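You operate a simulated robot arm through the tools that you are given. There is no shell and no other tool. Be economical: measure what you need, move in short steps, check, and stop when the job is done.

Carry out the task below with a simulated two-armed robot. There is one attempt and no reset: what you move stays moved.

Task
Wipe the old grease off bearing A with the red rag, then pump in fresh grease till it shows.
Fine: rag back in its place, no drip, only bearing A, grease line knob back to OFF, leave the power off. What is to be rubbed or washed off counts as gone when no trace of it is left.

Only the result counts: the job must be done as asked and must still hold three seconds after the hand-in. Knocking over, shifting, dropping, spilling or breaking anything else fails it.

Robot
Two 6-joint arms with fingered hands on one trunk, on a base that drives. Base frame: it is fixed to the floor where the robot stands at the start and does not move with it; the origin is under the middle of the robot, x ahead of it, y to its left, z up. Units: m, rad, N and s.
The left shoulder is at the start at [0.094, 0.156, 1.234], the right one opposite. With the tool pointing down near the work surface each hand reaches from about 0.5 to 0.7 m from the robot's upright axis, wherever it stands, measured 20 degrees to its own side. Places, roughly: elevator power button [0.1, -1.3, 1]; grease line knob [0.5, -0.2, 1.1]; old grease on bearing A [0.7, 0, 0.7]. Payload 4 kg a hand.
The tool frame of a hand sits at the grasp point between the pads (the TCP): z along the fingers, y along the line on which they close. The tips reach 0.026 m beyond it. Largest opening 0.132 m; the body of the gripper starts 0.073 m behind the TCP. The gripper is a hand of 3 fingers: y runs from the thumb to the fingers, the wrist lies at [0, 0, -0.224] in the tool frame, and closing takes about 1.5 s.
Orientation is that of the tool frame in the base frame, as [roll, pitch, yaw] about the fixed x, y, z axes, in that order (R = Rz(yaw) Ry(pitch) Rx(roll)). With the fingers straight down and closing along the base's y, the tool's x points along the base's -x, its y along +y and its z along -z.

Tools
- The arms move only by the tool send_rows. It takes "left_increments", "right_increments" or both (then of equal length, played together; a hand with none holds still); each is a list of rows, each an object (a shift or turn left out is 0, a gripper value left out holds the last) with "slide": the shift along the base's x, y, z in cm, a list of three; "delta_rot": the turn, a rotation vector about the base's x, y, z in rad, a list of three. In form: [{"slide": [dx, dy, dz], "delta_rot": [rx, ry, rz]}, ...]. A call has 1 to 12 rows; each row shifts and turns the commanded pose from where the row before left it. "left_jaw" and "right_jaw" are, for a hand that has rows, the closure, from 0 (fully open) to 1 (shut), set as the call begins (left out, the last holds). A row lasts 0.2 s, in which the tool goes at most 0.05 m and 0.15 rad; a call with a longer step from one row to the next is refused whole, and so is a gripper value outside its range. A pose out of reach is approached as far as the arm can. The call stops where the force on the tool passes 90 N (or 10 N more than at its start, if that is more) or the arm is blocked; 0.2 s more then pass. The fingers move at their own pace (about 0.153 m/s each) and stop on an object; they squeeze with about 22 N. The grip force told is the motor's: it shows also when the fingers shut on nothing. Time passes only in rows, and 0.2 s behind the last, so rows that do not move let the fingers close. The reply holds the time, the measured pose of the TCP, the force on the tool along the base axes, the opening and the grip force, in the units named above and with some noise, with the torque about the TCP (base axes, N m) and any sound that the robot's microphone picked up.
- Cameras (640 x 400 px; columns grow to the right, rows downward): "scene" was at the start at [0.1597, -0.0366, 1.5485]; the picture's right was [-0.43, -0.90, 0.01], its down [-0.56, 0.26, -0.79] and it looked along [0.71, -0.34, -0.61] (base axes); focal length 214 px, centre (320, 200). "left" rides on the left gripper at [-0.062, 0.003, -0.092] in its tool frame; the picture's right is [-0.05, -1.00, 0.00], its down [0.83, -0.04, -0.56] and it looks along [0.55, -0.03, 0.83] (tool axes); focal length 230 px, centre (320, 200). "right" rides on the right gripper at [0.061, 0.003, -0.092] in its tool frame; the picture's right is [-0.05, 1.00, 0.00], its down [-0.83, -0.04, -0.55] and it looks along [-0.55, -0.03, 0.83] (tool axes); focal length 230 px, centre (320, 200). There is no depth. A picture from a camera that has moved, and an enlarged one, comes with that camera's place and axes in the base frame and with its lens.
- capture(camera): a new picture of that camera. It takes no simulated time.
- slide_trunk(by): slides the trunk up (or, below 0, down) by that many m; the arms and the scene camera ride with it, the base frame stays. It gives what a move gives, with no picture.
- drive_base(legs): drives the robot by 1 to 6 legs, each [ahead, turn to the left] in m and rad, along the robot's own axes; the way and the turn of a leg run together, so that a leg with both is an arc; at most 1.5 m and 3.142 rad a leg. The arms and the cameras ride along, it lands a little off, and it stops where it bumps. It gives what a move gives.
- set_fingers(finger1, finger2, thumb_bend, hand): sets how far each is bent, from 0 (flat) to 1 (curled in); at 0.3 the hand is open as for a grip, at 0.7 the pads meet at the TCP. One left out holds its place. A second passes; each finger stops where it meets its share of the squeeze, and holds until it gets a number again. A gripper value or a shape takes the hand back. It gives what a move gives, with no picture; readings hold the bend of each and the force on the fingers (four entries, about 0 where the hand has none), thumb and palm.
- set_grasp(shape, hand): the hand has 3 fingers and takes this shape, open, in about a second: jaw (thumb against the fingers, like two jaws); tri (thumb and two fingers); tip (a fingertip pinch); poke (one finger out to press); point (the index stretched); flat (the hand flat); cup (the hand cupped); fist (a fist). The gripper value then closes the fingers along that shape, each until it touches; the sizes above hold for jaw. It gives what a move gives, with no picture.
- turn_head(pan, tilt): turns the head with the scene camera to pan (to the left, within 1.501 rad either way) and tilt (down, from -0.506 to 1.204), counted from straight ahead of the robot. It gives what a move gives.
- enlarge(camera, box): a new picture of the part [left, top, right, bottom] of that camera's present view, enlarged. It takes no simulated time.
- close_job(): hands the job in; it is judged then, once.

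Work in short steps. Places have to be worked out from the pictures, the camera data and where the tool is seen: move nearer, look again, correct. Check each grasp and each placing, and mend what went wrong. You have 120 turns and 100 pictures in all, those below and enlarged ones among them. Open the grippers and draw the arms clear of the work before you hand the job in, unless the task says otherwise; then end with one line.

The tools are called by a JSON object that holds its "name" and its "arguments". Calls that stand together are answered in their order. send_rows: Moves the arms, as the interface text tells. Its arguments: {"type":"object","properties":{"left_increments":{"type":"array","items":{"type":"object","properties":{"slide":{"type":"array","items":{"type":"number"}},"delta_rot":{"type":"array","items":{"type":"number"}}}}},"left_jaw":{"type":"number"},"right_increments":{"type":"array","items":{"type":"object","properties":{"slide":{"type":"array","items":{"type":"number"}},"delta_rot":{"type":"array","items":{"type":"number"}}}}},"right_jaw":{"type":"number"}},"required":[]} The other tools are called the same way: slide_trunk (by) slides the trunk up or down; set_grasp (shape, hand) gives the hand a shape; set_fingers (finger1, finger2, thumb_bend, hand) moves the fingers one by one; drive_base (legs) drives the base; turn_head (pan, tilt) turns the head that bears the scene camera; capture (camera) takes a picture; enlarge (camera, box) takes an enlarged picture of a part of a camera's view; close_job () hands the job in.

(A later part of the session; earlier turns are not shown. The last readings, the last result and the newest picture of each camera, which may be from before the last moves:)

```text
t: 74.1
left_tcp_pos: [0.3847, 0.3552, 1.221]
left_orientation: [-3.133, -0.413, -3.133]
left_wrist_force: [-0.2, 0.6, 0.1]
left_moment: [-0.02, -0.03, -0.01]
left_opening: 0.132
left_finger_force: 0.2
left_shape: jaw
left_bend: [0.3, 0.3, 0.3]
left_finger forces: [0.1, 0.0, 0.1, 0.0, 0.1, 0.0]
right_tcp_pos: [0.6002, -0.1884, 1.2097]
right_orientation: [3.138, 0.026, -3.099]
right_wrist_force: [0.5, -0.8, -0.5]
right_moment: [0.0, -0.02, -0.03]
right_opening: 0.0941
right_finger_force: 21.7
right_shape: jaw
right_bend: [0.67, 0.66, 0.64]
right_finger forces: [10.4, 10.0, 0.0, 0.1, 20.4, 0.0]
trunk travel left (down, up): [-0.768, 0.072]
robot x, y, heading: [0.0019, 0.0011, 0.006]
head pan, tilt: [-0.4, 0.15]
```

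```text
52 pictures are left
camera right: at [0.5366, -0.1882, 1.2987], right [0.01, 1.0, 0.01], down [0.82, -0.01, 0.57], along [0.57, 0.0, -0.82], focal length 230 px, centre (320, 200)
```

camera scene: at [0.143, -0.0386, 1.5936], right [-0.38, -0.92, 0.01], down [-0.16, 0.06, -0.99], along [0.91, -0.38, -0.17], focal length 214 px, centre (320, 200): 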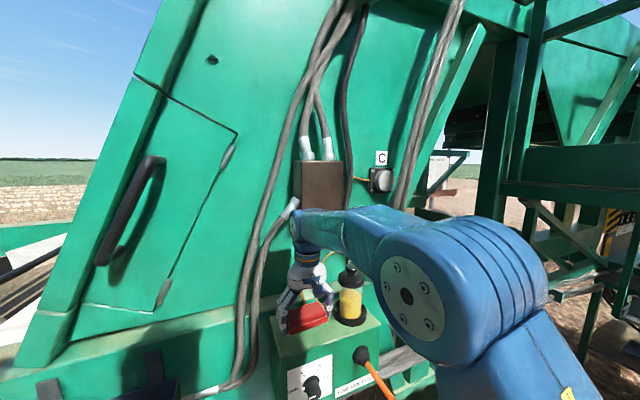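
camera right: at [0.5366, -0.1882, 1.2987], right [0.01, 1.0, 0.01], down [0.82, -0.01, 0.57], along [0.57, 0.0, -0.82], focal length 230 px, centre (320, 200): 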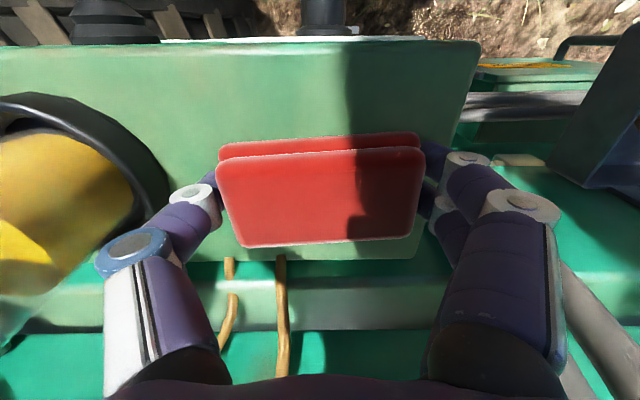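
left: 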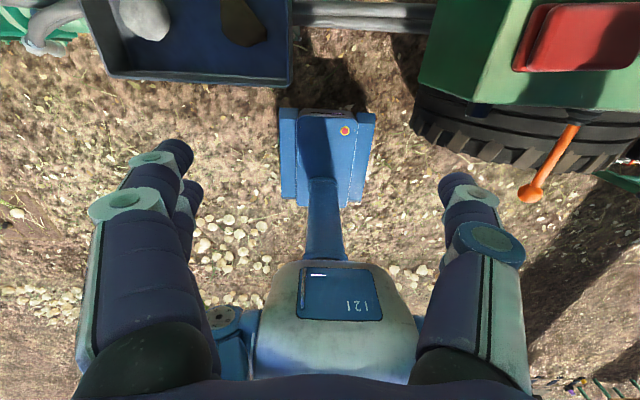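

The view matches the pick picture. I'll press down the last few mm until contact, then open.

{"name": "send_rows", "arguments": {"right_increments": [{"slide": [0, 0, -0.3]}, {"slide": [0, 0, -0.2]}, {}]}}

{"name": "send_rows", "arguments": {"right_increments": [{}, {}, {}, {}], "right_jaw": 0.08}}

{"name": "capture", "arguments": {"camera": "right"}}

```text
t: 74.9
left_tcp_pos: [0.3843, 0.3547, 1.2205]
left_orientation: [-3.135, -0.41, -3.133]
left_wrist_force: [-0.3, -0.5, 1.1]
left_moment: [-0.02, 0.0, 0.02]
left_opening: 0.1319
left_finger_force: 0.0
left_shape: jaw
left_bend: [0.3, 0.3, 0.3]
left_finger forces: [0.0, 0.0, 0.1, 0.0, 0.0, 0.0]
right_tcp_pos: [0.6007, -0.186, 1.2061]
right_orientation: [3.137, 0.029, -3.097]
right_wrist_force: [4.6, -2.2, 16.1]
right_moment: [0.53, 0.09, -0.25]
right_opening: 0.0939
right_finger_force: 22.1
right_shape: jaw
right_bend: [0.68, 0.66, 0.64]
right_finger forces: [23.0, 10.2, 0.1, 0.0, 23.1, 0.0]
trunk travel left (down, up): [-0.768, 0.072]
robot x, y, heading: [-0.0009, -0.0034, 0.009]
head pan, tilt: [-0.4, 0.15]
```

```text
t: 75.9
left_tcp_pos: [0.3829, 0.3569, 1.2205]
left_orientation: [-3.135, -0.411, -3.133]
left_wrist_force: [0.9, 0.9, -0.3]
left_moment: [0.0, 0.01, 0.01]
left_opening: 0.132
left_finger_force: 0.0
left_shape: jaw
left_bend: [0.3, 0.3, 0.3]
left_finger forces: [0.0, 0.1, 0.0, 0.0, 0.0, 0.1]
right_tcp_pos: [0.5969, -0.1873, 1.2047]
right_orientation: [3.138, 0.025, -3.097]
right_wrist_force: [-3.6, 1.8, 8.2]
right_moment: [-0.38, 0.1, -0.04]
right_opening: 0.1212
right_finger_force: 0.1
right_shape: jaw
right_bend: [0.45, 0.45, 0.41]
right_finger forces: [1.0, 0.5, 0.0, 0.1, 6.9, 0.1]
trunk travel left (down, up): [-0.768, 0.072]
robot x, y, heading: [-0.0026, -0.0015, 0.002]
head pan, tilt: [-0.4, 0.15]
```

```text
51 pictures are left
camera right: at [0.5347, -0.1869, 1.2944], right [0.01, 1.0, 0.01], down [0.82, -0.01, 0.57], along [0.57, 0.0, -0.82], focal length 230 px, centre (320, 200)
```

right: 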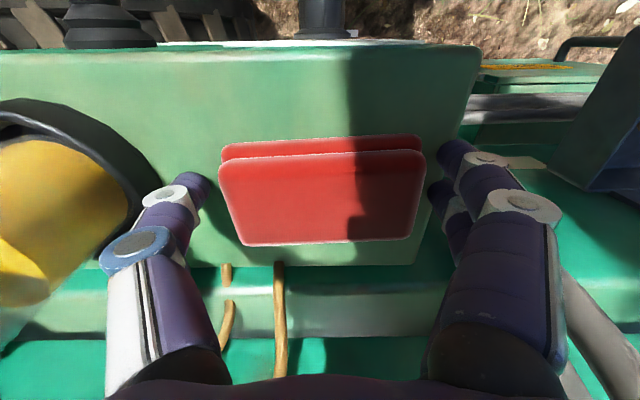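

The rag is back in place with the same view as at pick-up. I'll lift straight up, draw back over the box front, and then look at the knob.

{"name": "send_rows", "arguments": {"right_increments": [{"slide": [0, 0, 1.5]}, {"slide": [0, 0, 2]}, {"slide": [0, 0, 2]}, {"slide": [-2, 0, 1]}, {"slide": [-3, 0, 2]}, {"slide": [-4, 0, 1]}, {"slide": [-4, 0, 0]}, {}]}}

{"name": "drive_base", "arguments": {"legs": [[-0.3, 0]]}}

{"name": "turn_head", "arguments": {"pan": -0.2, "tilt": 0.5}}

{"name": "capture", "arguments": {"camera": "scene"}}

{"name": "capture", "arguments": {"camera": "right"}}

```text
t: 77.7
left_tcp_pos: [0.3848, 0.3552, 1.219]
left_orientation: [-3.135, -0.411, -3.134]
left_wrist_force: [-0.7, 1.2, 0.3]
left_moment: [0.0, -0.01, 0.0]
left_opening: 0.132
left_finger_force: 0.1
left_shape: jaw
left_bend: [0.3, 0.3, 0.3]
left_finger forces: [0.0, 0.0, 0.1, 0.0, 0.1, 0.0]
right_tcp_pos: [0.4873, -0.1886, 1.2824]
right_orientation: [3.134, -0.023, -3.096]
right_wrist_force: [-0.2, -1.1, -0.1]
right_moment: [-0.01, -0.02, -0.01]
right_opening: 0.1214
right_finger_force: 0.0
right_shape: jaw
right_bend: [0.45, 0.45, 0.41]
right_finger forces: [0.0, 0.0, 0.1, 0.0, 0.0, 0.1]
right hand out of reach, approached as far as the arm can: row 7
trunk travel left (down, up): [-0.768, 0.072]
robot x, y, heading: [0.0043, -0.003, 0.0]
head pan, tilt: [-0.4, 0.15]
```

```text
t: 79.8
left_tcp_pos: [0.0883, 0.3539, 1.2188]
left_orientation: [-3.135, -0.415, -3.132]
left_wrist_force: [0.0, -0.6, -0.9]
left_moment: [-0.01, 0.0, -0.01]
left_opening: 0.1318
left_finger_force: 0.1
left_shape: jaw
left_bend: [0.3, 0.3, 0.3]
left_finger forces: [0.0, 0.0, 0.0, 0.0, 0.1, 0.0]
right_tcp_pos: [0.192, -0.1886, 1.2826]
right_orientation: [3.134, -0.022, -3.096]
right_wrist_force: [0.5, 0.5, -0.7]
right_moment: [-0.02, 0.05, -0.02]
right_opening: 0.1215
right_finger_force: 0.0
right_shape: jaw
right_bend: [0.45, 0.45, 0.41]
right_finger forces: [0.0, 0.1, 0.0, 0.0, 0.0, 0.1]
trunk travel left (down, up): [-0.768, 0.072]
robot x, y, heading: [-0.2935, -0.0051, 0.004]
head pan, tilt: [-0.4, 0.15]
```

```text
t: 80.6
left_tcp_pos: [0.0638, 0.3524, 1.203]
left_orientation: [-3.136, -0.48, -3.134]
left_wrist_force: [0.5, -0.5, -1.2]
left_moment: [-0.03, 0.0, -0.01]
left_opening: 0.1318
left_finger_force: 0.0
left_shape: jaw
left_bend: [0.3, 0.3, 0.3]
left_finger forces: [0.0, 0.0, 0.1, 0.0, 0.0, 0.0]
right_tcp_pos: [0.1698, -0.1881, 1.2601]
right_orientation: [3.133, -0.089, -3.097]
right_wrist_force: [0.0, -0.2, 0.1]
right_moment: [-0.01, 0.02, 0.0]
right_opening: 0.1215
right_finger_force: 0.1
right_shape: jaw
right_bend: [0.45, 0.45, 0.41]
right_finger forces: [0.0, 0.0, 0.0, 0.1, 0.0, 0.0]
trunk travel left (down, up): [-0.768, 0.072]
robot x, y, heading: [-0.2991, -0.0055, 0.008]
head pan, tilt: [-0.201, 0.499]
```

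```text
50 pictures are left
camera scene: at [-0.1276, -0.021, 1.5616], right [-0.2, -0.98, 0.0], down [-0.48, 0.09, -0.87], along [0.85, -0.17, -0.49], focal length 214 px, centre (320, 200)
```

scene: 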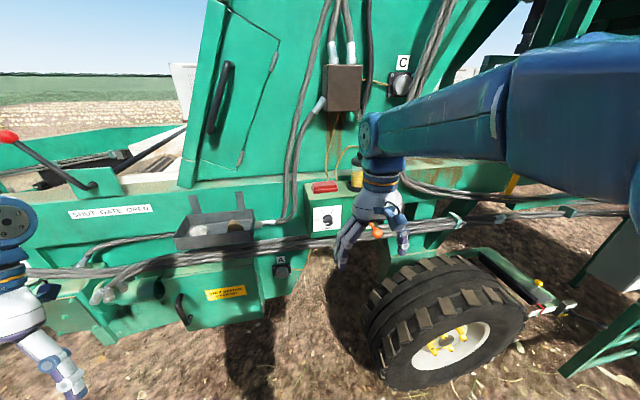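

```text
49 pictures are left
camera right: at [0.1169, -0.1892, 1.3565], right [0.01, 1.0, 0.0], down [0.88, -0.01, 0.48], along [0.48, 0.0, -0.88], focal length 230 px, centre (320, 200)
```

right: 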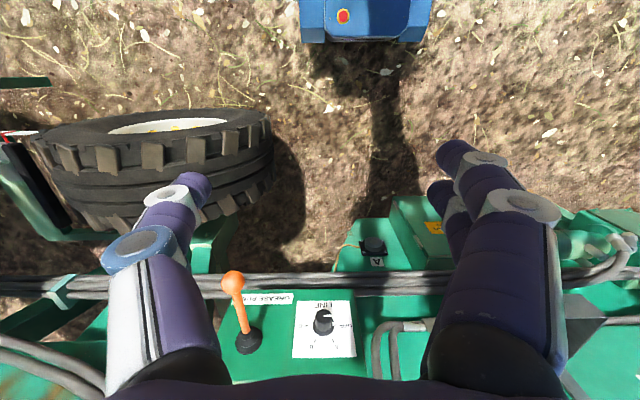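

The hand camera sees the panel well. I'll enlarge it to read the knob scale and pointer.

{"name": "enlarge", "arguments": {"camera": "right", "box": [200, 250, 400, 375]}}

{"name": "enlarge", "arguments": {"camera": "scene", "box": [290, 165, 410, 265]}}

```text
3.20 times, centred on (300, 312) of right
camera zoom: at [0.1169, -0.1892, 1.3565], right [0.01, 1.0, 0.0], down [0.88, -0.01, 0.48], along [0.48, 0.0, -0.88], focal length 736 px, centre (384, -160)
```

zoom: 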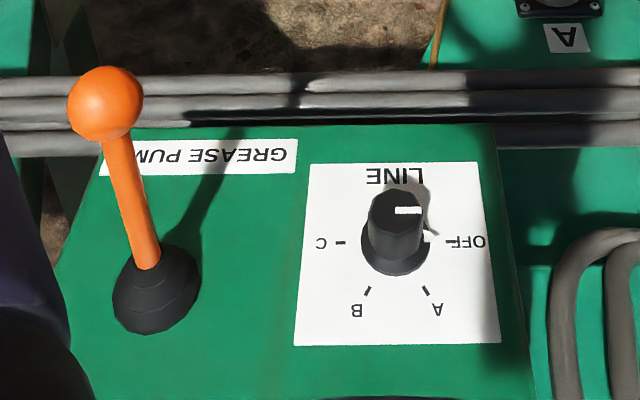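

```text
4.00 times, centred on (350, 215) of scene
camera zoom: at [-0.1276, -0.021, 1.5616], right [-0.2, -0.98, 0.0], down [-0.48, 0.09, -0.87], along [0.85, -0.17, -0.49], focal length 858 px, centre (200, 140)
```

zoom: 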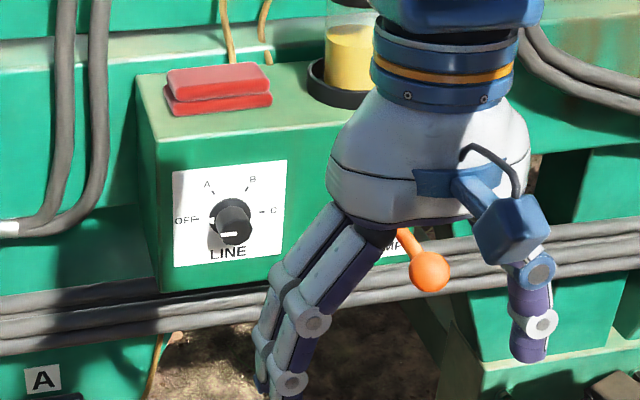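

The pointer is at OFF; A is 60° clockwise, i.e. +1.05 rad about +x. The knob is at about [0.515, -0.186, 1.09] with a diameter of about 3.5 cm. I'll swing the right hand to point at it from in front.

{"name": "send_rows", "arguments": {"right_increments": [{"slide": [2, 0, -1], "delta_rot": [0, -0.15, 0]}, {"slide": [2, 0, -1], "delta_rot": [0, -0.15, 0]}, {"slide": [2, 0, -1], "delta_rot": [0, -0.15, 0]}, {"slide": [2, 0, -1], "delta_rot": [0, -0.15, 0]}, {"slide": [2, 0, -1], "delta_rot": [0, -0.15, 0]}, {"slide": [2, 0, -2], "delta_rot": [0, -0.15, 0]}, {"slide": [2, 0, -2], "delta_rot": [0, -0.15, 0]}, {"slide": [2, 0, -2], "delta_rot": [0, -0.15, 0]}, {"slide": [2, 0, -2], "delta_rot": [0, -0.15, 0]}, {"slide": [2, 0, -2], "delta_rot": [0, -0.15, 0]}, {"slide": [2, 0, -2], "delta_rot": [0, -0.15, 0]}, {}]}}

{"name": "capture", "arguments": {"camera": "right"}}

{"name": "capture", "arguments": {"camera": "scene"}}

```text
t: 83.2
left_tcp_pos: [0.0628, 0.3532, 1.2022]
left_orientation: [-3.136, -0.482, -3.134]
left_wrist_force: [-0.3, 1.0, -0.4]
left_moment: [0.01, -0.01, -0.02]
left_opening: 0.132
left_finger_force: 0.1
left_shape: jaw
left_bend: [0.3, 0.3, 0.3]
left_finger forces: [0.1, 0.0, 0.1, 0.0, 0.2, 0.0]
right_tcp_pos: [0.4238, -0.188, 1.121]
right_orientation: [-0.546, 1.48, -0.545]
right_wrist_force: [0.2, -0.7, 0.3]
right_moment: [0.05, 0.03, -0.01]
right_opening: 0.1215
right_finger_force: 0.1
right_shape: jaw
right_bend: [0.45, 0.45, 0.41]
right_finger forces: [0.1, 0.0, 0.0, 0.1, 0.0, 0.0]
right hand out of reach, approached as far as the arm can: row 1, 2, 3, 6, 7
trunk travel left (down, up): [-0.768, 0.072]
robot x, y, heading: [-0.2961, -0.0028, 0.006]
head pan, tilt: [-0.201, 0.499]
```

```text
46 pictures are left
camera right: at [0.3368, -0.1885, 1.051], right [-0.01, 1.0, 0.0], down [-0.62, -0.01, 0.79], along [0.79, 0.0, 0.62], focal length 230 px, centre (320, 200)
```

right: 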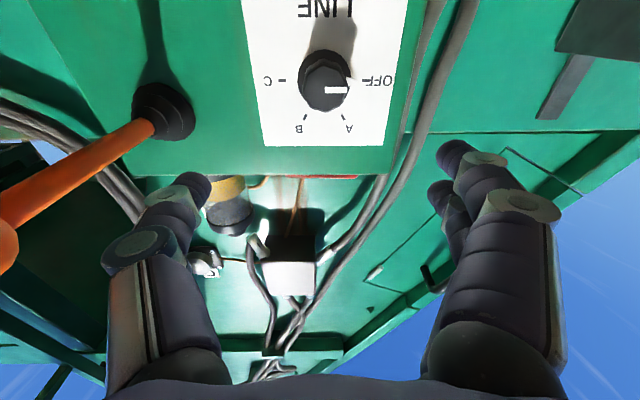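

```text
45 pictures are left
camera scene: at [-0.1272, -0.021, 1.5614], right [-0.19, -0.98, 0.0], down [-0.49, 0.09, -0.87], along [0.85, -0.17, -0.49], focal length 214 px, centre (320, 200)
```

scene: 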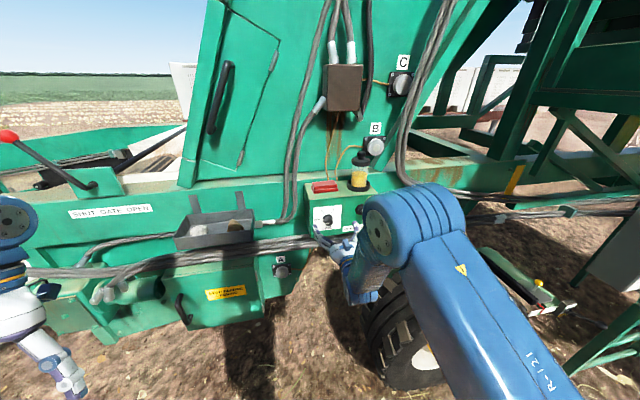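

The hand faces the panel. Knob axis is at y≈-0.184, z≈1.085. I'll align with it, levelled and pre-rotated by −0.5 rad so the 60° turn is centred, stopping short at x 0.46.

{"name": "send_rows", "arguments": {"right_increments": [{"slide": [1, 0.2, -1.2], "delta_rot": [0, 0.09, 0]}, {"slide": [1, 0.2, -1.2], "delta_rot": [-0.13, 0, 0]}, {"slide": [1, 0, -1.2], "delta_rot": [-0.13, 0, 0]}, {"delta_rot": [-0.13, 0, 0]}, {"delta_rot": [-0.11, 0, 0]}, {}], "right_jaw": 0.35}}

{"name": "capture", "arguments": {"camera": "right"}}

```text
t: 84.6
left_tcp_pos: [0.0644, 0.3524, 1.2017]
left_orientation: [-3.136, -0.482, -3.132]
left_wrist_force: [-0.2, -0.1, 0.3]
left_moment: [0.0, 0.0, -0.01]
left_opening: 0.1323
left_finger_force: 0.0
left_shape: jaw
left_bend: [0.3, 0.3, 0.3]
left_finger forces: [0.0, 0.0, 0.1, 0.0, 0.1, 0.0]
right_tcp_pos: [0.4549, -0.1846, 1.0842]
right_orientation: [-1.601, 1.023, -1.599]
right_wrist_force: [0.5, 1.0, -0.4]
right_moment: [0.03, 0.0, -0.02]
right_opening: 0.0863
right_finger_force: 0.1
right_shape: jaw
right_bend: [0.7, 0.7, 0.67]
right_finger forces: [0.0, 0.0, 0.1, 0.1, 0.0, 0.0]
trunk travel left (down, up): [-0.768, 0.072]
robot x, y, heading: [-0.296, -0.0085, 0.006]
head pan, tilt: [-0.201, 0.499]
```

```text
44 pictures are left
camera right: at [0.3615, -0.2131, 1.0308], right [-0.01, 0.88, -0.48], down [-0.54, 0.4, 0.74], along [0.84, 0.26, 0.47], focal length 230 px, centre (320, 200)
```

right: 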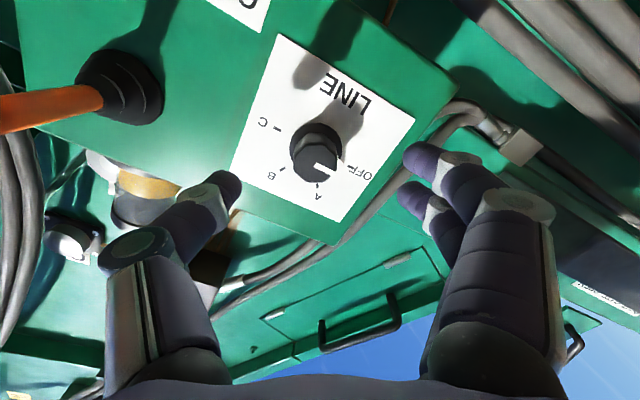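

Aligned on the knob axis. I'll advance to x≈0.503 (tips near 0.529, short of the panel) and check before closing.

{"name": "send_rows", "arguments": {"right_increments": [{"slide": [1.5, 0, 0.05]}, {"slide": [1.5, 0, 0.05]}, {"slide": [1.5, 0, 0]}, {"slide": [0.4, 0, 0]}, {}]}}

{"name": "capture", "arguments": {"camera": "right"}}

{"name": "enlarge", "arguments": {"camera": "scene", "box": [290, 165, 410, 265]}}

```text
t: 85.8
left_tcp_pos: [0.0653, 0.3519, 1.2027]
left_orientation: [-3.137, -0.482, -3.134]
left_wrist_force: [0.2, -0.4, -0.3]
left_moment: [0.02, -0.01, 0.0]
left_opening: 0.1319
left_finger_force: 0.1
left_shape: jaw
left_bend: [0.3, 0.3, 0.3]
left_finger forces: [0.0, 0.0, 0.0, 0.0, 0.0, 0.0]
right_tcp_pos: [0.5032, -0.1835, 1.0865]
right_orientation: [-1.603, 1.025, -1.599]
right_wrist_force: [1.2, 0.0, 0.4]
right_moment: [0.02, 0.01, 0.0]
right_opening: 0.0862
right_finger_force: 0.1
right_shape: jaw
right_bend: [0.7, 0.7, 0.67]
right_finger forces: [0.1, 0.0, 0.0, 0.0, 0.0, 0.0]
trunk travel left (down, up): [-0.768, 0.072]
robot x, y, heading: [-0.2976, -0.0041, 0.004]
head pan, tilt: [-0.201, 0.499]
```

```text
43 pictures are left
camera right: at [0.4108, -0.2127, 1.0322], right [-0.01, 0.88, -0.47], down [-0.54, 0.4, 0.74], along [0.84, 0.26, 0.48], focal length 230 px, centre (320, 200)
```

right: 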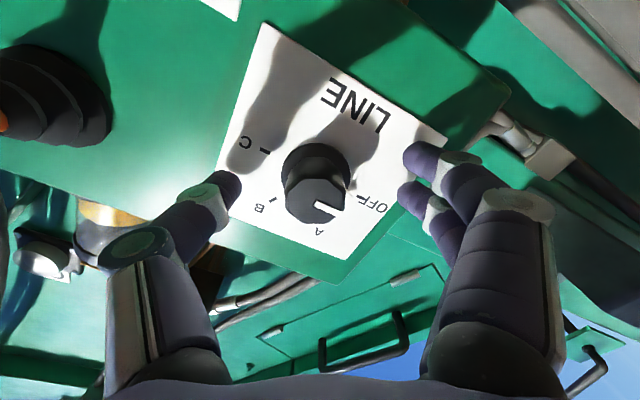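

```text
4.00 times, centred on (350, 215) of scene
camera zoom: at [-0.1264, -0.0216, 1.5613], right [-0.19, -0.98, 0.0], down [-0.49, 0.09, -0.87], along [0.85, -0.17, -0.49], focal length 858 px, centre (200, 140)
```

zoom: 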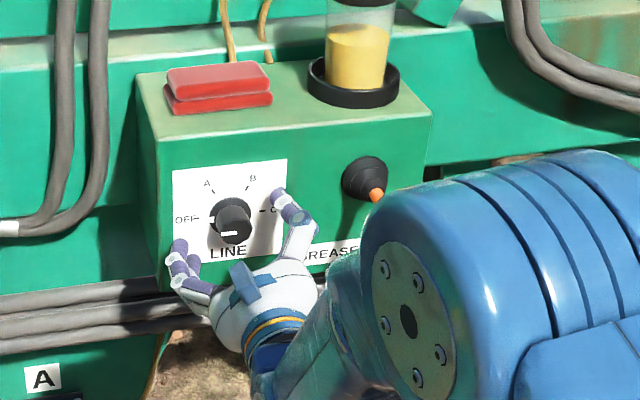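

Knob is centred between the fingers. I'll close on it.

{"name": "send_rows", "arguments": {"right_increments": [{"slide": [0.3, 0, 0]}, {}, {}, {}, {}, {}, {}], "right_jaw": 1.0}}

{"name": "capture", "arguments": {"camera": "right"}}

```text
t: 87.4
left_tcp_pos: [0.0653, 0.3525, 1.2025]
left_orientation: [-3.137, -0.481, -3.135]
left_wrist_force: [-0.2, -0.2, 0.2]
left_moment: [0.05, 0.01, 0.01]
left_opening: 0.132
left_finger_force: 0.0
left_shape: jaw
left_bend: [0.3, 0.3, 0.3]
left_finger forces: [0.0, 0.0, 0.1, 0.0, 0.0, 0.0]
right_tcp_pos: [0.508, -0.1829, 1.0857]
right_orientation: [-1.602, 1.024, -1.599]
right_wrist_force: [0.6, -1.1, -0.2]
right_moment: [0.02, 0.03, -0.01]
right_opening: 0.022
right_finger_force: 21.8
right_shape: jaw
right_bend: [0.72, 0.72, 0.7]
right_finger forces: [8.3, 10.7, 0.0, 0.1, 19.2, 0.0]
trunk travel left (down, up): [-0.768, 0.072]
robot x, y, heading: [-0.2987, -0.0031, 0.004]
head pan, tilt: [-0.201, 0.499]
```

```text
41 pictures are left
camera right: at [0.4142, -0.213, 1.032], right [-0.01, 0.88, -0.47], down [-0.54, 0.39, 0.74], along [0.84, 0.26, 0.48], focal length 230 px, centre (320, 200)
```

right: 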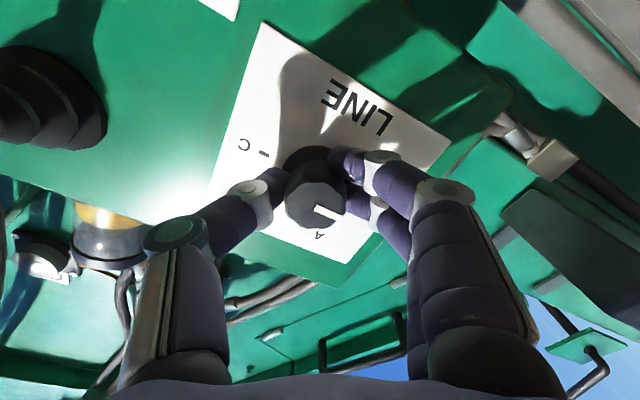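

The knob is gripped (opening 2.2 cm). I'll turn it +60° about x toward A.

{"name": "send_rows", "arguments": {"right_increments": [{"delta_rot": [0.13, 0, 0]}, {"delta_rot": [0.13, 0, 0]}, {"delta_rot": [0.13, 0, 0]}, {"delta_rot": [0.13, 0, 0]}, {"delta_rot": [0.13, 0, 0]}, {"delta_rot": [0.13, 0, 0]}, {"delta_rot": [0.13, 0, 0]}, {"delta_rot": [0.14, 0, 0]}, {}]}}

{"name": "capture", "arguments": {"camera": "right"}}

{"name": "capture", "arguments": {"camera": "scene"}}

```text
t: 89.4
left_tcp_pos: [0.0648, 0.3547, 1.2021]
left_orientation: [-3.135, -0.483, -3.135]
left_wrist_force: [-1.1, 1.2, -0.6]
left_moment: [0.0, 0.01, 0.04]
left_opening: 0.1319
left_finger_force: 0.0
left_shape: jaw
left_bend: [0.3, 0.3, 0.3]
left_finger forces: [0.0, 0.1, 0.1, 0.1, 0.0, 0.1]
right_tcp_pos: [0.5056, -0.1821, 1.088]
right_orientation: [1.588, 1.068, 1.598]
right_wrist_force: [-0.2, 8.0, 0.9]
right_moment: [0.01, -0.13, 0.19]
right_opening: 0.0211
right_finger_force: 22.3
right_shape: jaw
right_bend: [0.72, 0.72, 0.7]
right_finger forces: [11.6, 13.6, 0.0, 0.0, 17.3, 0.0]
trunk travel left (down, up): [-0.768, 0.072]
robot x, y, heading: [-0.2971, -0.0033, 0.006]
head pan, tilt: [-0.201, 0.499]
```

```text
40 pictures are left
camera right: at [0.4141, -0.1505, 1.0349], right [-0.01, 0.85, 0.53], down [-0.54, -0.45, 0.71], along [0.84, -0.28, 0.46], focal length 230 px, centre (320, 200)
```

right: 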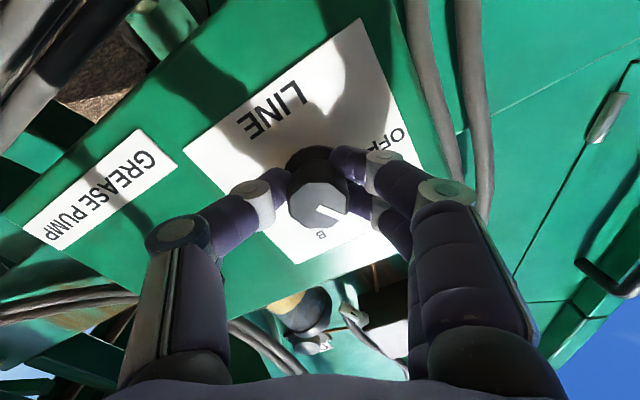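

```text
39 pictures are left
camera scene: at [-0.1266, -0.0193, 1.5614], right [-0.19, -0.98, 0.01], down [-0.49, 0.09, -0.87], along [0.85, -0.17, -0.49], focal length 214 px, centre (320, 200)
```

scene: 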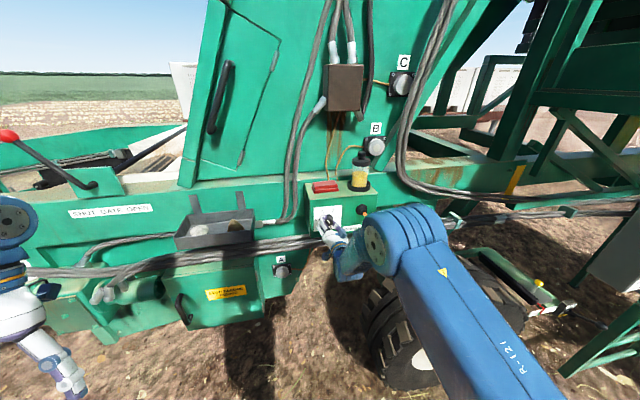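

The knob turned with the hand. I'll open, back off a few cm, and check the pointer and the lever.

{"name": "send_rows", "arguments": {"right_increments": [{}, {}, {}, {"slide": [-2, 0, 0]}, {"slide": [-3, 0, 0]}, {"slide": [-3, 0, 0]}, {}], "right_jaw": 0.35}}

{"name": "capture", "arguments": {"camera": "right"}}

{"name": "enlarge", "arguments": {"camera": "scene", "box": [290, 165, 410, 265]}}

```text
t: 91.0
left_tcp_pos: [0.0653, 0.3527, 1.2024]
left_orientation: [-3.136, -0.482, -3.135]
left_wrist_force: [0.5, 0.3, -0.1]
left_moment: [-0.01, -0.03, -0.04]
left_opening: 0.1318
left_finger_force: 0.1
left_shape: jaw
left_bend: [0.3, 0.3, 0.3]
left_finger forces: [0.0, 0.0, 0.0, 0.1, 0.1, 0.0]
right_tcp_pos: [0.4273, -0.1845, 1.0877]
right_orientation: [1.589, 1.066, 1.601]
right_wrist_force: [0.6, 0.2, -0.4]
right_moment: [0.02, 0.02, -0.01]
right_opening: 0.0857
right_finger_force: 0.0
right_shape: jaw
right_bend: [0.7, 0.7, 0.68]
right_finger forces: [0.0, 0.1, 0.1, 0.0, 0.1, 0.0]
trunk travel left (down, up): [-0.768, 0.072]
robot x, y, heading: [-0.2964, -0.0054, 0.009]
head pan, tilt: [-0.201, 0.499]
```

```text
38 pictures are left
camera right: at [0.3352, -0.1534, 1.0343], right [-0.01, 0.85, 0.53], down [-0.54, -0.45, 0.71], along [0.84, -0.28, 0.46], focal length 230 px, centre (320, 200)
```

right: 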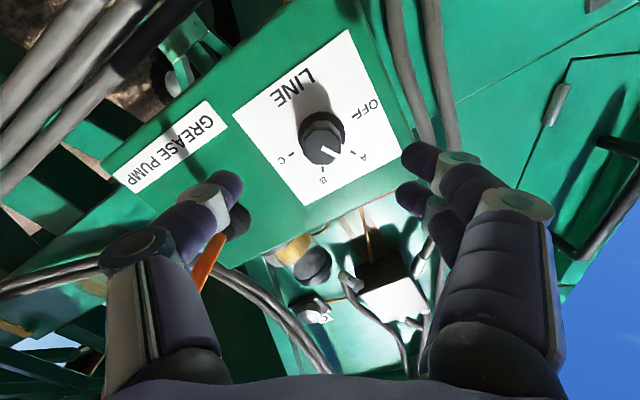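

```text
4.00 times, centred on (350, 215) of scene
camera zoom: at [-0.1258, -0.0219, 1.5613], right [-0.19, -0.98, 0.0], down [-0.49, 0.09, -0.87], along [0.85, -0.17, -0.5], focal length 858 px, centre (200, 140)
```

zoom: 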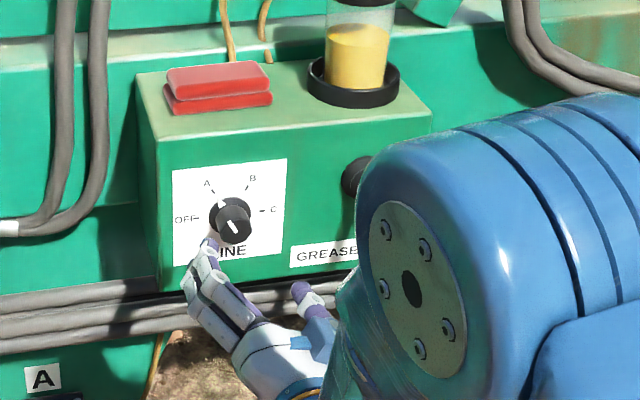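

The pointer is on A, and bearing A is in view of the head camera. For the lever I'll back the base 0.1 m, then roll the hand so the jaws close vertically around the ball.

{"name": "drive_base", "arguments": {"legs": [[-0.1, 0]]}}

{"name": "send_rows", "arguments": {"right_increments": [{"slide": [-0.5, -1.5, 0.5], "delta_rot": [0.13, 0, 0]}, {"slide": [-0.5, -1.5, 0.5], "delta_rot": [0.13, 0, 0]}, {"slide": [0, -1.5, 0.5], "delta_rot": [0.13, 0, 0]}, {"slide": [0, -1.5, 0.5], "delta_rot": [0.13, 0, 0]}, {"slide": [0, -1.5, 0.5], "delta_rot": [0.13, 0, 0]}, {"slide": [0, -1.5, 0.5], "delta_rot": [0.13, 0, 0]}, {"slide": [0, -1.5, 0.5], "delta_rot": [0.13, 0, 0]}, {"slide": [0, -1, 0], "delta_rot": [0.11, 0, 0]}, {}]}}

{"name": "capture", "arguments": {"camera": "right"}}

{"name": "capture", "arguments": {"camera": "scene"}}

```text
t: 92.1
left_tcp_pos: [-0.0201, 0.3526, 1.2063]
left_orientation: [-3.138, -0.459, -3.13]
left_wrist_force: [1.0, -0.1, -1.2]
left_moment: [-0.02, 0.06, -0.02]
left_opening: 0.1318
left_finger_force: 0.0
left_shape: jaw
left_bend: [0.3, 0.3, 0.3]
left_finger forces: [0.0, 0.0, 0.0, 0.0, 0.1, 0.0]
right_tcp_pos: [0.3411, -0.1853, 1.0782]
right_orientation: [1.613, 1.064, 1.62]
right_wrist_force: [-1.2, -1.1, 0.8]
right_moment: [-0.01, 0.01, 0.03]
right_opening: 0.0854
right_finger_force: 0.0
right_shape: jaw
right_bend: [0.7, 0.7, 0.68]
right_finger forces: [0.0, 0.1, 0.0, 0.0, 0.0, 0.0]
trunk travel left (down, up): [-0.768, 0.072]
robot x, y, heading: [-0.399, -0.0037, 0.003]
head pan, tilt: [-0.201, 0.499]
```

```text
t: 94.1
left_tcp_pos: [-0.0483, 0.3525, 1.1916]
left_orientation: [-3.139, -0.524, -3.134]
left_wrist_force: [-0.1, 0.3, -0.2]
left_moment: [0.0, 0.04, -0.03]
left_opening: 0.1321
left_finger_force: 0.0
left_shape: jaw
left_bend: [0.3, 0.3, 0.3]
left_finger forces: [0.0, 0.0, 0.0, 0.1, 0.1, 0.0]
right_tcp_pos: [0.3056, -0.2983, 1.1298]
right_orientation: [1.558, 0.043, 1.575]
right_wrist_force: [-0.4, 0.6, 1.1]
right_moment: [0.02, -0.02, 0.05]
right_opening: 0.0854
right_finger_force: 0.0
right_shape: jaw
right_bend: [0.7, 0.7, 0.68]
right_finger forces: [0.0, 0.0, 0.0, 0.0, 0.0, 0.0]
trunk travel left (down, up): [-0.768, 0.072]
robot x, y, heading: [-0.3983, -0.002, 0.006]
head pan, tilt: [-0.201, 0.499]
```

```text
36 pictures are left
camera right: at [0.2142, -0.2373, 1.1281], right [-0.01, -0.01, 1.0], down [-0.55, -0.83, -0.01], along [0.83, -0.55, 0.01], focal length 230 px, centre (320, 200)
```

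right: 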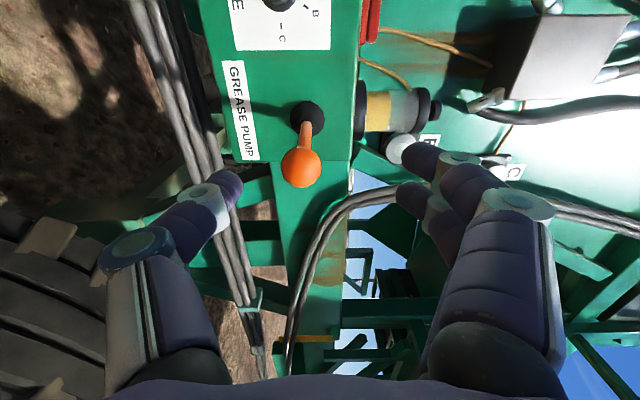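

```text
35 pictures are left
camera scene: at [-0.2257, -0.0215, 1.5613], right [-0.19, -0.98, 0.0], down [-0.49, 0.09, -0.87], along [0.85, -0.17, -0.5], focal length 214 px, centre (320, 200)
```

scene: 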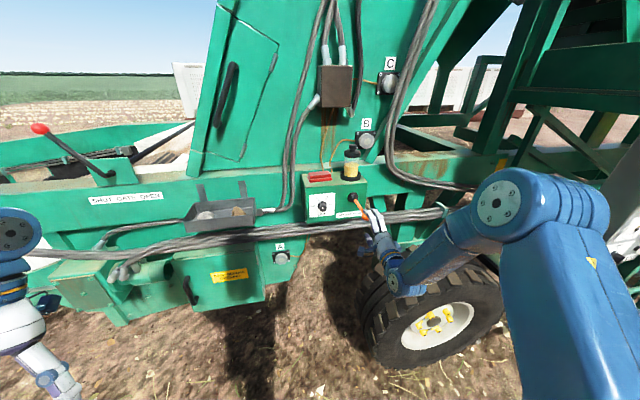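

The lever ball is at about (0.383, -0.317, 1.116). I'll advance so the jaws straddle it vertically.

{"name": "send_rows", "arguments": {"right_increments": [{"slide": [1.5, -0.9, -0.6]}, {"slide": [1.5, -0.9, -0.6]}, {"slide": [2, 0, 0]}, {"slide": [1.5, 0, 0]}, {"slide": [1.2, 0, 0]}, {}]}}

{"name": "capture", "arguments": {"camera": "right"}}

```text
t: 95.5
left_tcp_pos: [-0.0479, 0.3517, 1.1927]
left_orientation: [-3.14, -0.524, -3.132]
left_wrist_force: [0.0, -0.3, 0.0]
left_moment: [0.03, 0.0, 0.0]
left_opening: 0.132
left_finger_force: 0.0
left_shape: jaw
left_bend: [0.3, 0.3, 0.3]
left_finger forces: [0.0, 0.0, 0.0, 0.0, 0.1, 0.0]
right_tcp_pos: [0.3833, -0.3177, 1.1184]
right_orientation: [1.559, 0.043, 1.575]
right_wrist_force: [0.3, -0.2, 0.1]
right_moment: [-0.01, 0.0, -0.02]
right_opening: 0.0857
right_finger_force: 0.1
right_shape: jaw
right_bend: [0.7, 0.7, 0.68]
right_finger forces: [0.0, 0.1, 0.0, 0.1, 0.0, 0.0]
trunk travel left (down, up): [-0.768, 0.072]
robot x, y, heading: [-0.3935, -0.0046, 0.008]
head pan, tilt: [-0.201, 0.499]
```

```text
34 pictures are left
camera right: at [0.2913, -0.2557, 1.1166], right [-0.01, -0.01, 1.0], down [-0.55, -0.83, -0.01], along [0.83, -0.55, 0.01], focal length 230 px, centre (320, 200)
```

right: 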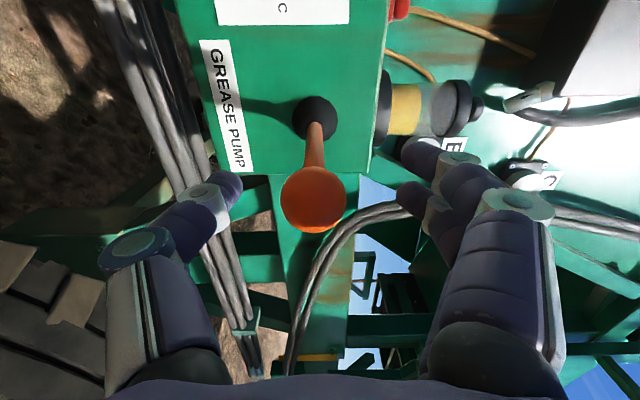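

The ball is dead centre between the fingers. I'll close on it.

{"name": "send_rows", "arguments": {"right_increments": [{}, {}, {}, {}, {}, {}], "right_jaw": 1.0}}

{"name": "enlarge", "arguments": {"camera": "scene", "box": [250, 225, 320, 275]}}

```text
t: 96.9
left_tcp_pos: [-0.0473, 0.3521, 1.1915]
left_orientation: [-3.14, -0.524, -3.133]
left_wrist_force: [-0.9, -0.3, 0.3]
left_moment: [-0.03, -0.02, -0.01]
left_opening: 0.1317
left_finger_force: 0.1
left_shape: jaw
left_bend: [0.3, 0.3, 0.3]
left_finger forces: [0.0, 0.0, 0.0, 0.0, 0.1, 0.0]
right_tcp_pos: [0.3848, -0.3163, 1.1178]
right_orientation: [1.562, 0.046, 1.575]
right_wrist_force: [6.7, 0.8, -0.3]
right_moment: [-0.02, -0.06, 0.05]
right_opening: 0.0152
right_finger_force: 21.8
right_shape: jaw
right_bend: [0.7, 0.71, 0.71]
right_finger forces: [8.7, 9.0, 0.0, 0.0, 19.0, 0.1]
trunk travel left (down, up): [-0.768, 0.072]
robot x, y, heading: [-0.3972, -0.0053, 0.006]
head pan, tilt: [-0.201, 0.499]
```

```text
8.00 times, centred on (285, 250) of scene
camera zoom: at [-0.2238, -0.0218, 1.5611], right [-0.19, -0.98, 0.0], down [-0.49, 0.09, -0.87], along [0.85, -0.17, -0.5], focal length 1716 px, centre (600, -200)
```

zoom: 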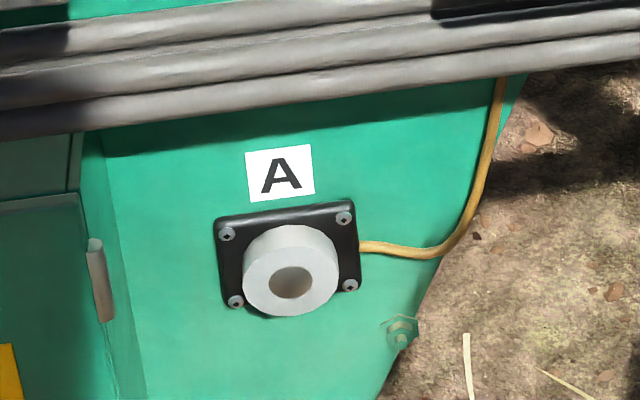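

The lever is gripped, and A is clean and visible. I'll try a downward stroke of 4 cm along the lever's arc, reading the force.

{"name": "send_rows", "arguments": {"right_increments": [{"slide": [0.05, 0, -1]}, {"slide": [0.1, 0, -1]}, {"slide": [0.15, 0, -1]}, {"slide": [0.22, 0, -1]}, {}]}}

{"name": "capture", "arguments": {"camera": "right"}}

{"name": "enlarge", "arguments": {"camera": "scene", "box": [250, 225, 320, 275]}}

```text
t: 98.1
left_tcp_pos: [-0.0482, 0.3532, 1.1915]
left_orientation: [-3.14, -0.525, -3.131]
left_wrist_force: [-0.5, 0.6, -0.6]
left_moment: [0.03, 0.01, -0.01]
left_opening: 0.1321
left_finger_force: 0.1
left_shape: jaw
left_bend: [0.3, 0.3, 0.3]
left_finger forces: [0.0, 0.0, 0.0, 0.0, 0.1, 0.0]
right_tcp_pos: [0.3909, -0.3163, 1.0781]
right_orientation: [1.557, 0.046, 1.576]
right_wrist_force: [17.6, -1.5, 14.0]
right_moment: [-0.01, -0.67, -0.12]
right_opening: 0.0117
right_finger_force: 21.8
right_shape: jaw
right_bend: [0.7, 0.71, 0.71]
right_finger forces: [11.2, 15.0, 0.0, 0.0, 19.7, 0.0]
trunk travel left (down, up): [-0.768, 0.072]
robot x, y, heading: [-0.3974, -0.0065, 0.008]
head pan, tilt: [-0.201, 0.499]
```

```text
32 pictures are left
camera right: at [0.299, -0.2555, 1.0768], right [-0.01, -0.01, 1.0], down [-0.55, -0.83, -0.01], along [0.83, -0.55, 0.01], focal length 230 px, centre (320, 200)
```

right: 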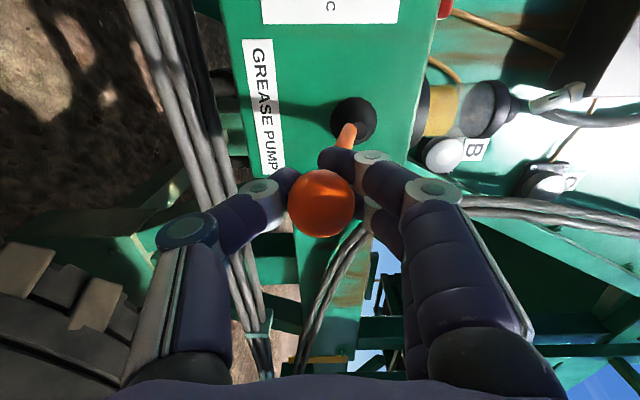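

```text
8.00 times, centred on (285, 250) of scene
camera zoom: at [-0.2236, -0.021, 1.5612], right [-0.19, -0.98, 0.0], down [-0.49, 0.09, -0.87], along [0.85, -0.17, -0.5], focal length 1716 px, centre (600, -200)
```

zoom: 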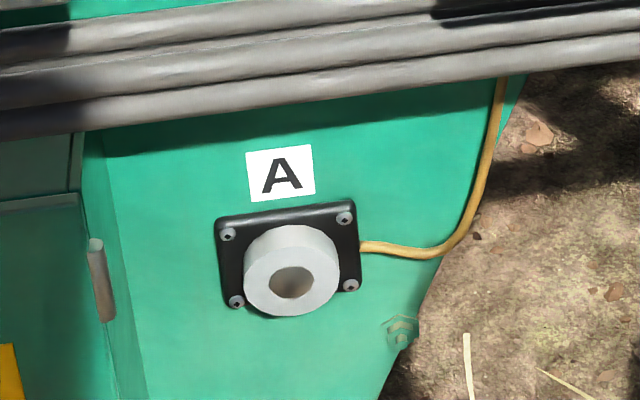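

The lever moves down with a spring-like force of about 14 N. I'll continue the stroke another 2.5 cm and check.

{"name": "send_rows", "arguments": {"right_increments": [{"slide": [0, 0, -0.8]}, {"slide": [0.1, 0, -0.8]}, {"slide": [0.2, 0, -0.8]}, {}]}}

{"name": "enlarge", "arguments": {"camera": "scene", "box": [250, 225, 320, 275]}}

```text
t: 99.1
left_tcp_pos: [-0.0472, 0.354, 1.1911]
left_orientation: [-3.138, -0.526, -3.134]
left_wrist_force: [-0.8, -0.1, -0.1]
left_moment: [-0.02, 0.03, -0.03]
left_opening: 0.1322
left_finger_force: 0.0
left_shape: jaw
left_bend: [0.3, 0.3, 0.3]
left_finger forces: [0.1, 0.0, 0.0, 0.0, 0.0, 0.0]
right_tcp_pos: [0.395, -0.3177, 1.0559]
right_orientation: [1.553, 0.046, 1.575]
right_wrist_force: [20.8, -2.3, 20.6]
right_moment: [0.17, -0.85, -0.29]
right_opening: 0.0115
right_finger_force: 21.7
right_shape: jaw
right_bend: [0.67, 0.7, 0.7]
right_finger forces: [16.4, 23.1, 0.0, 0.0, 18.3, 0.1]
trunk travel left (down, up): [-0.768, 0.072]
robot x, y, heading: [-0.3983, -0.0062, 0.002]
head pan, tilt: [-0.201, 0.499]
```

```text
8.00 times, centred on (285, 250) of scene
camera zoom: at [-0.2253, -0.0207, 1.5613], right [-0.19, -0.98, 0.0], down [-0.49, 0.09, -0.87], along [0.85, -0.17, -0.5], focal length 1716 px, centre (600, -200)
```

zoom: 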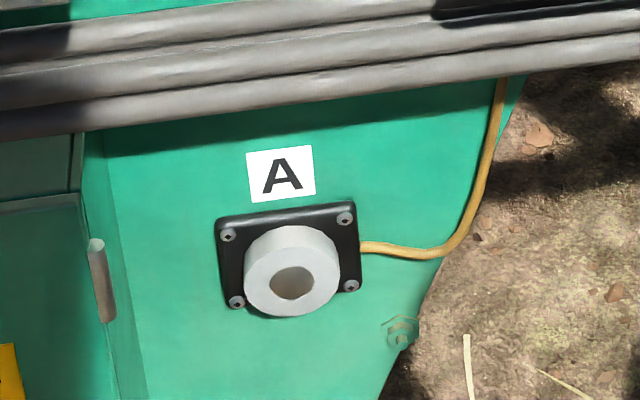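

The spring force is rising. I'll return the lever to its rest position and look again.

{"name": "send_rows", "arguments": {"right_increments": [{"slide": [-0.3, 0, 1]}, {"slide": [-0.25, 0, 1]}, {"slide": [-0.2, 0, 1]}, {"slide": [-0.1, 0, 1]}, {"slide": [0, 0, 1]}, {"slide": [0, 0, 1.2]}, {}]}}

{"name": "enlarge", "arguments": {"camera": "scene", "box": [250, 175, 390, 275]}}

```text
t: 100.7
left_tcp_pos: [-0.046, 0.3531, 1.1898]
left_orientation: [-3.138, -0.528, -3.134]
left_wrist_force: [0.6, 0.4, 0.0]
left_moment: [-0.01, 0.01, 0.0]
left_opening: 0.1322
left_finger_force: 0.0
left_shape: jaw
left_bend: [0.3, 0.3, 0.3]
left_finger forces: [0.1, 0.0, 0.0, 0.0, 0.0, 0.0]
right_tcp_pos: [0.388, -0.3173, 1.1138]
right_orientation: [1.565, 0.046, 1.576]
right_wrist_force: [13.1, 2.8, -2.6]
right_moment: [0.07, 0.27, 0.04]
right_opening: 0.0117
right_finger_force: 22.4
right_shape: jaw
right_bend: [0.69, 0.7, 0.73]
right_finger forces: [11.8, 13.9, 0.0, 0.0, 15.1, 0.0]
trunk travel left (down, up): [-0.768, 0.072]
robot x, y, heading: [-0.3998, -0.0013, 0.004]
head pan, tilt: [-0.201, 0.499]
```

```text
4.00 times, centred on (320, 225) of scene
camera zoom: at [-0.2214, -0.0213, 1.5607], right [-0.19, -0.98, 0.01], down [-0.49, 0.09, -0.87], along [0.85, -0.17, -0.5], focal length 858 px, centre (320, 100)
```

zoom: 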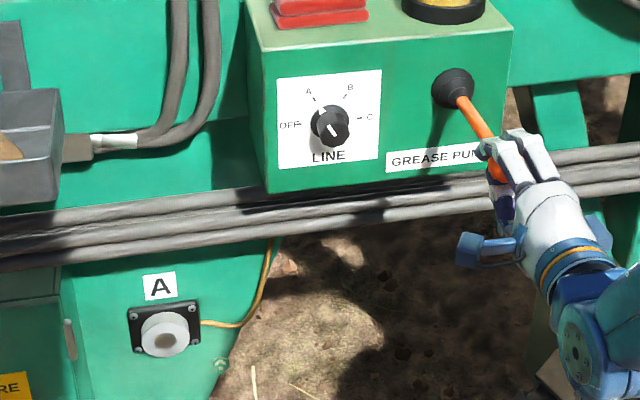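

No grease shows yet. I'll make a longer stroke (about 8.5 cm down the arc) and check at the bottom.

{"name": "send_rows", "arguments": {"right_increments": [{"slide": [0, 0, -1.2]}, {"slide": [0.1, 0, -1.2]}, {"slide": [0.2, 0, -1.2]}, {"slide": [0.3, 0, -1.2]}, {"slide": [0.4, 0, -1.2]}, {"slide": [0.5, 0, -1.2]}, {"slide": [0.5, 0, -1.0]}, {}]}}

{"name": "enlarge", "arguments": {"camera": "scene", "box": [250, 175, 390, 275]}}

```text
t: 102.5
left_tcp_pos: [-0.0521, 0.3524, 1.1931]
left_orientation: [-3.138, -0.52, -3.134]
left_wrist_force: [-0.3, 0.6, 0.5]
left_moment: [0.01, -0.01, -0.01]
left_opening: 0.1321
left_finger_force: 0.0
left_shape: jaw
left_bend: [0.3, 0.3, 0.3]
left_finger forces: [0.0, 0.0, 0.0, 0.0, 0.1, 0.1]
right_tcp_pos: [0.3998, -0.316, 1.0399]
right_orientation: [1.547, 0.045, 1.572]
right_wrist_force: [2.9, -1.7, 24.9]
right_moment: [0.27, -1.21, -0.42]
right_opening: 0.0125
right_finger_force: 21.5
right_shape: jaw
right_bend: [0.67, 0.71, 0.7]
right_finger forces: [17.8, 32.3, 0.0, 0.0, 16.8, 0.1]
trunk travel left (down, up): [-0.768, 0.072]
robot x, y, heading: [-0.3964, -0.006, 0.004]
head pan, tilt: [-0.201, 0.499]
```

```text
4.00 times, centred on (320, 225) of scene
camera zoom: at [-0.2317, -0.0204, 1.5621], right [-0.19, -0.98, 0.0], down [-0.48, 0.09, -0.87], along [0.85, -0.17, -0.49], focal length 858 px, centre (320, 100)
```

zoom: 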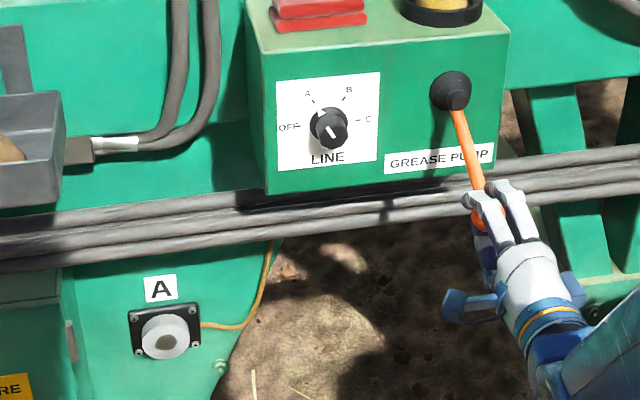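

Still springy with no hard stop. I'll push 2.5 cm farther down the arc.

{"name": "send_rows", "arguments": {"right_increments": [{"slide": [0.5, 0, -0.9]}, {"slide": [0.6, 0, -0.9]}, {"slide": [0.6, 0, -0.8]}, {}]}}

{"name": "enlarge", "arguments": {"camera": "scene", "box": [250, 175, 390, 275]}}

```text
t: 103.5
left_tcp_pos: [-0.0678, 0.3541, 1.2206]
left_orientation: [-3.138, -0.416, -3.133]
left_wrist_force: [0.6, -0.9, 1.3]
left_moment: [-0.01, 0.02, -0.03]
left_opening: 0.132
left_finger_force: 0.2
left_shape: jaw
left_bend: [0.3, 0.3, 0.3]
left_finger forces: [0.0, 0.0, 0.0, 0.0, 0.1, 0.0]
right_tcp_pos: [0.4047, -0.3173, 1.0332]
right_orientation: [1.518, 0.042, 1.569]
right_wrist_force: [-27.2, -9.1, 33.5]
right_moment: [0.54, -1.76, -0.68]
right_opening: 0.016
right_finger_force: 22.2
right_shape: jaw
right_bend: [0.66, 0.7, 0.72]
right_finger forces: [17.6, 42.7, 0.0, 0.0, 8.8, 0.0]
trunk travel left (down, up): [-0.768, 0.072]
robot x, y, heading: [-0.3949, -0.0056, 0.003]
head pan, tilt: [-0.201, 0.499]
```

```text
4.00 times, centred on (320, 225) of scene
camera zoom: at [-0.3029, -0.0205, 1.568], right [-0.19, -0.98, 0.0], down [-0.44, 0.09, -0.89], along [0.88, -0.17, -0.45], focal length 858 px, centre (320, 100)
```

zoom: 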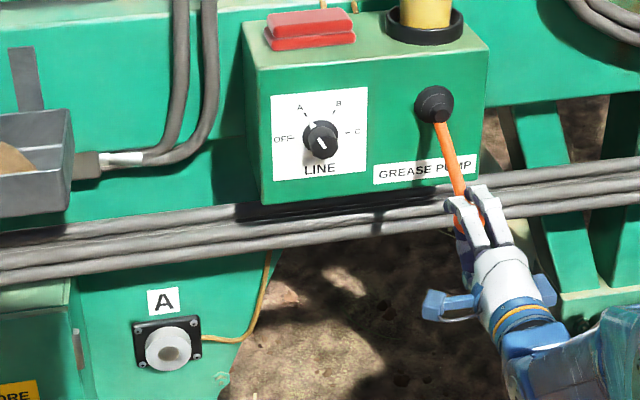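

The robot's body is starting to lean back against the lever, so the hard stop is at about z 1.035. I'll relieve it and return the lever to rest.

{"name": "send_rows", "arguments": {"right_increments": [{"slide": [-1.2, 0, 0.5]}, {"slide": [-0.8, 0, 1]}, {"slide": [-0.7, 0, 1]}, {"slide": [-0.4, 0, 1.2]}, {"slide": [-0.3, 0, 1.2]}, {"slide": [-0.2, 0, 1.2]}, {"slide": [-0.1, 0, 1.2]}, {"slide": [0, 0, 1.2]}, {"slide": [0, 0, 0.8]}, {}]}}

{"name": "enlarge", "arguments": {"camera": "scene", "box": [250, 175, 390, 275]}}

```text
t: 105.7
left_tcp_pos: [-0.0441, 0.3528, 1.1892]
left_orientation: [-3.138, -0.531, -3.131]
left_wrist_force: [1.5, -0.2, 0.0]
left_moment: [-0.01, 0.02, -0.01]
left_opening: 0.1321
left_finger_force: 0.0
left_shape: jaw
left_bend: [0.3, 0.3, 0.3]
left_finger forces: [0.1, 0.1, 0.1, 0.0, 0.0, 0.0]
right_tcp_pos: [0.3877, -0.3155, 1.0972]
right_orientation: [1.562, 0.046, 1.575]
right_wrist_force: [23.4, 2.9, 3.7]
right_moment: [-0.03, 0.37, -0.07]
right_opening: 0.011
right_finger_force: 21.8
right_shape: jaw
right_bend: [0.66, 0.67, 0.73]
right_finger forces: [17.8, 16.2, 0.0, 0.0, 12.8, 0.0]
trunk travel left (down, up): [-0.768, 0.072]
robot x, y, heading: [-0.3942, -0.006, 0.003]
head pan, tilt: [-0.201, 0.499]
```

```text
4.00 times, centred on (320, 225) of scene
camera zoom: at [-0.2195, -0.0211, 1.5606], right [-0.19, -0.98, 0.01], down [-0.49, 0.09, -0.87], along [0.85, -0.17, -0.5], focal length 858 px, centre (320, 100)
```

zoom: 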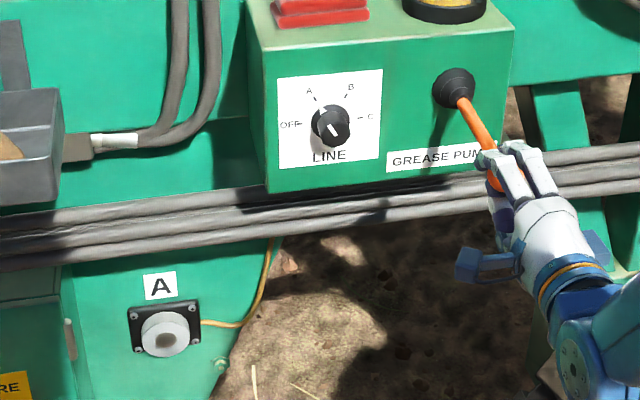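

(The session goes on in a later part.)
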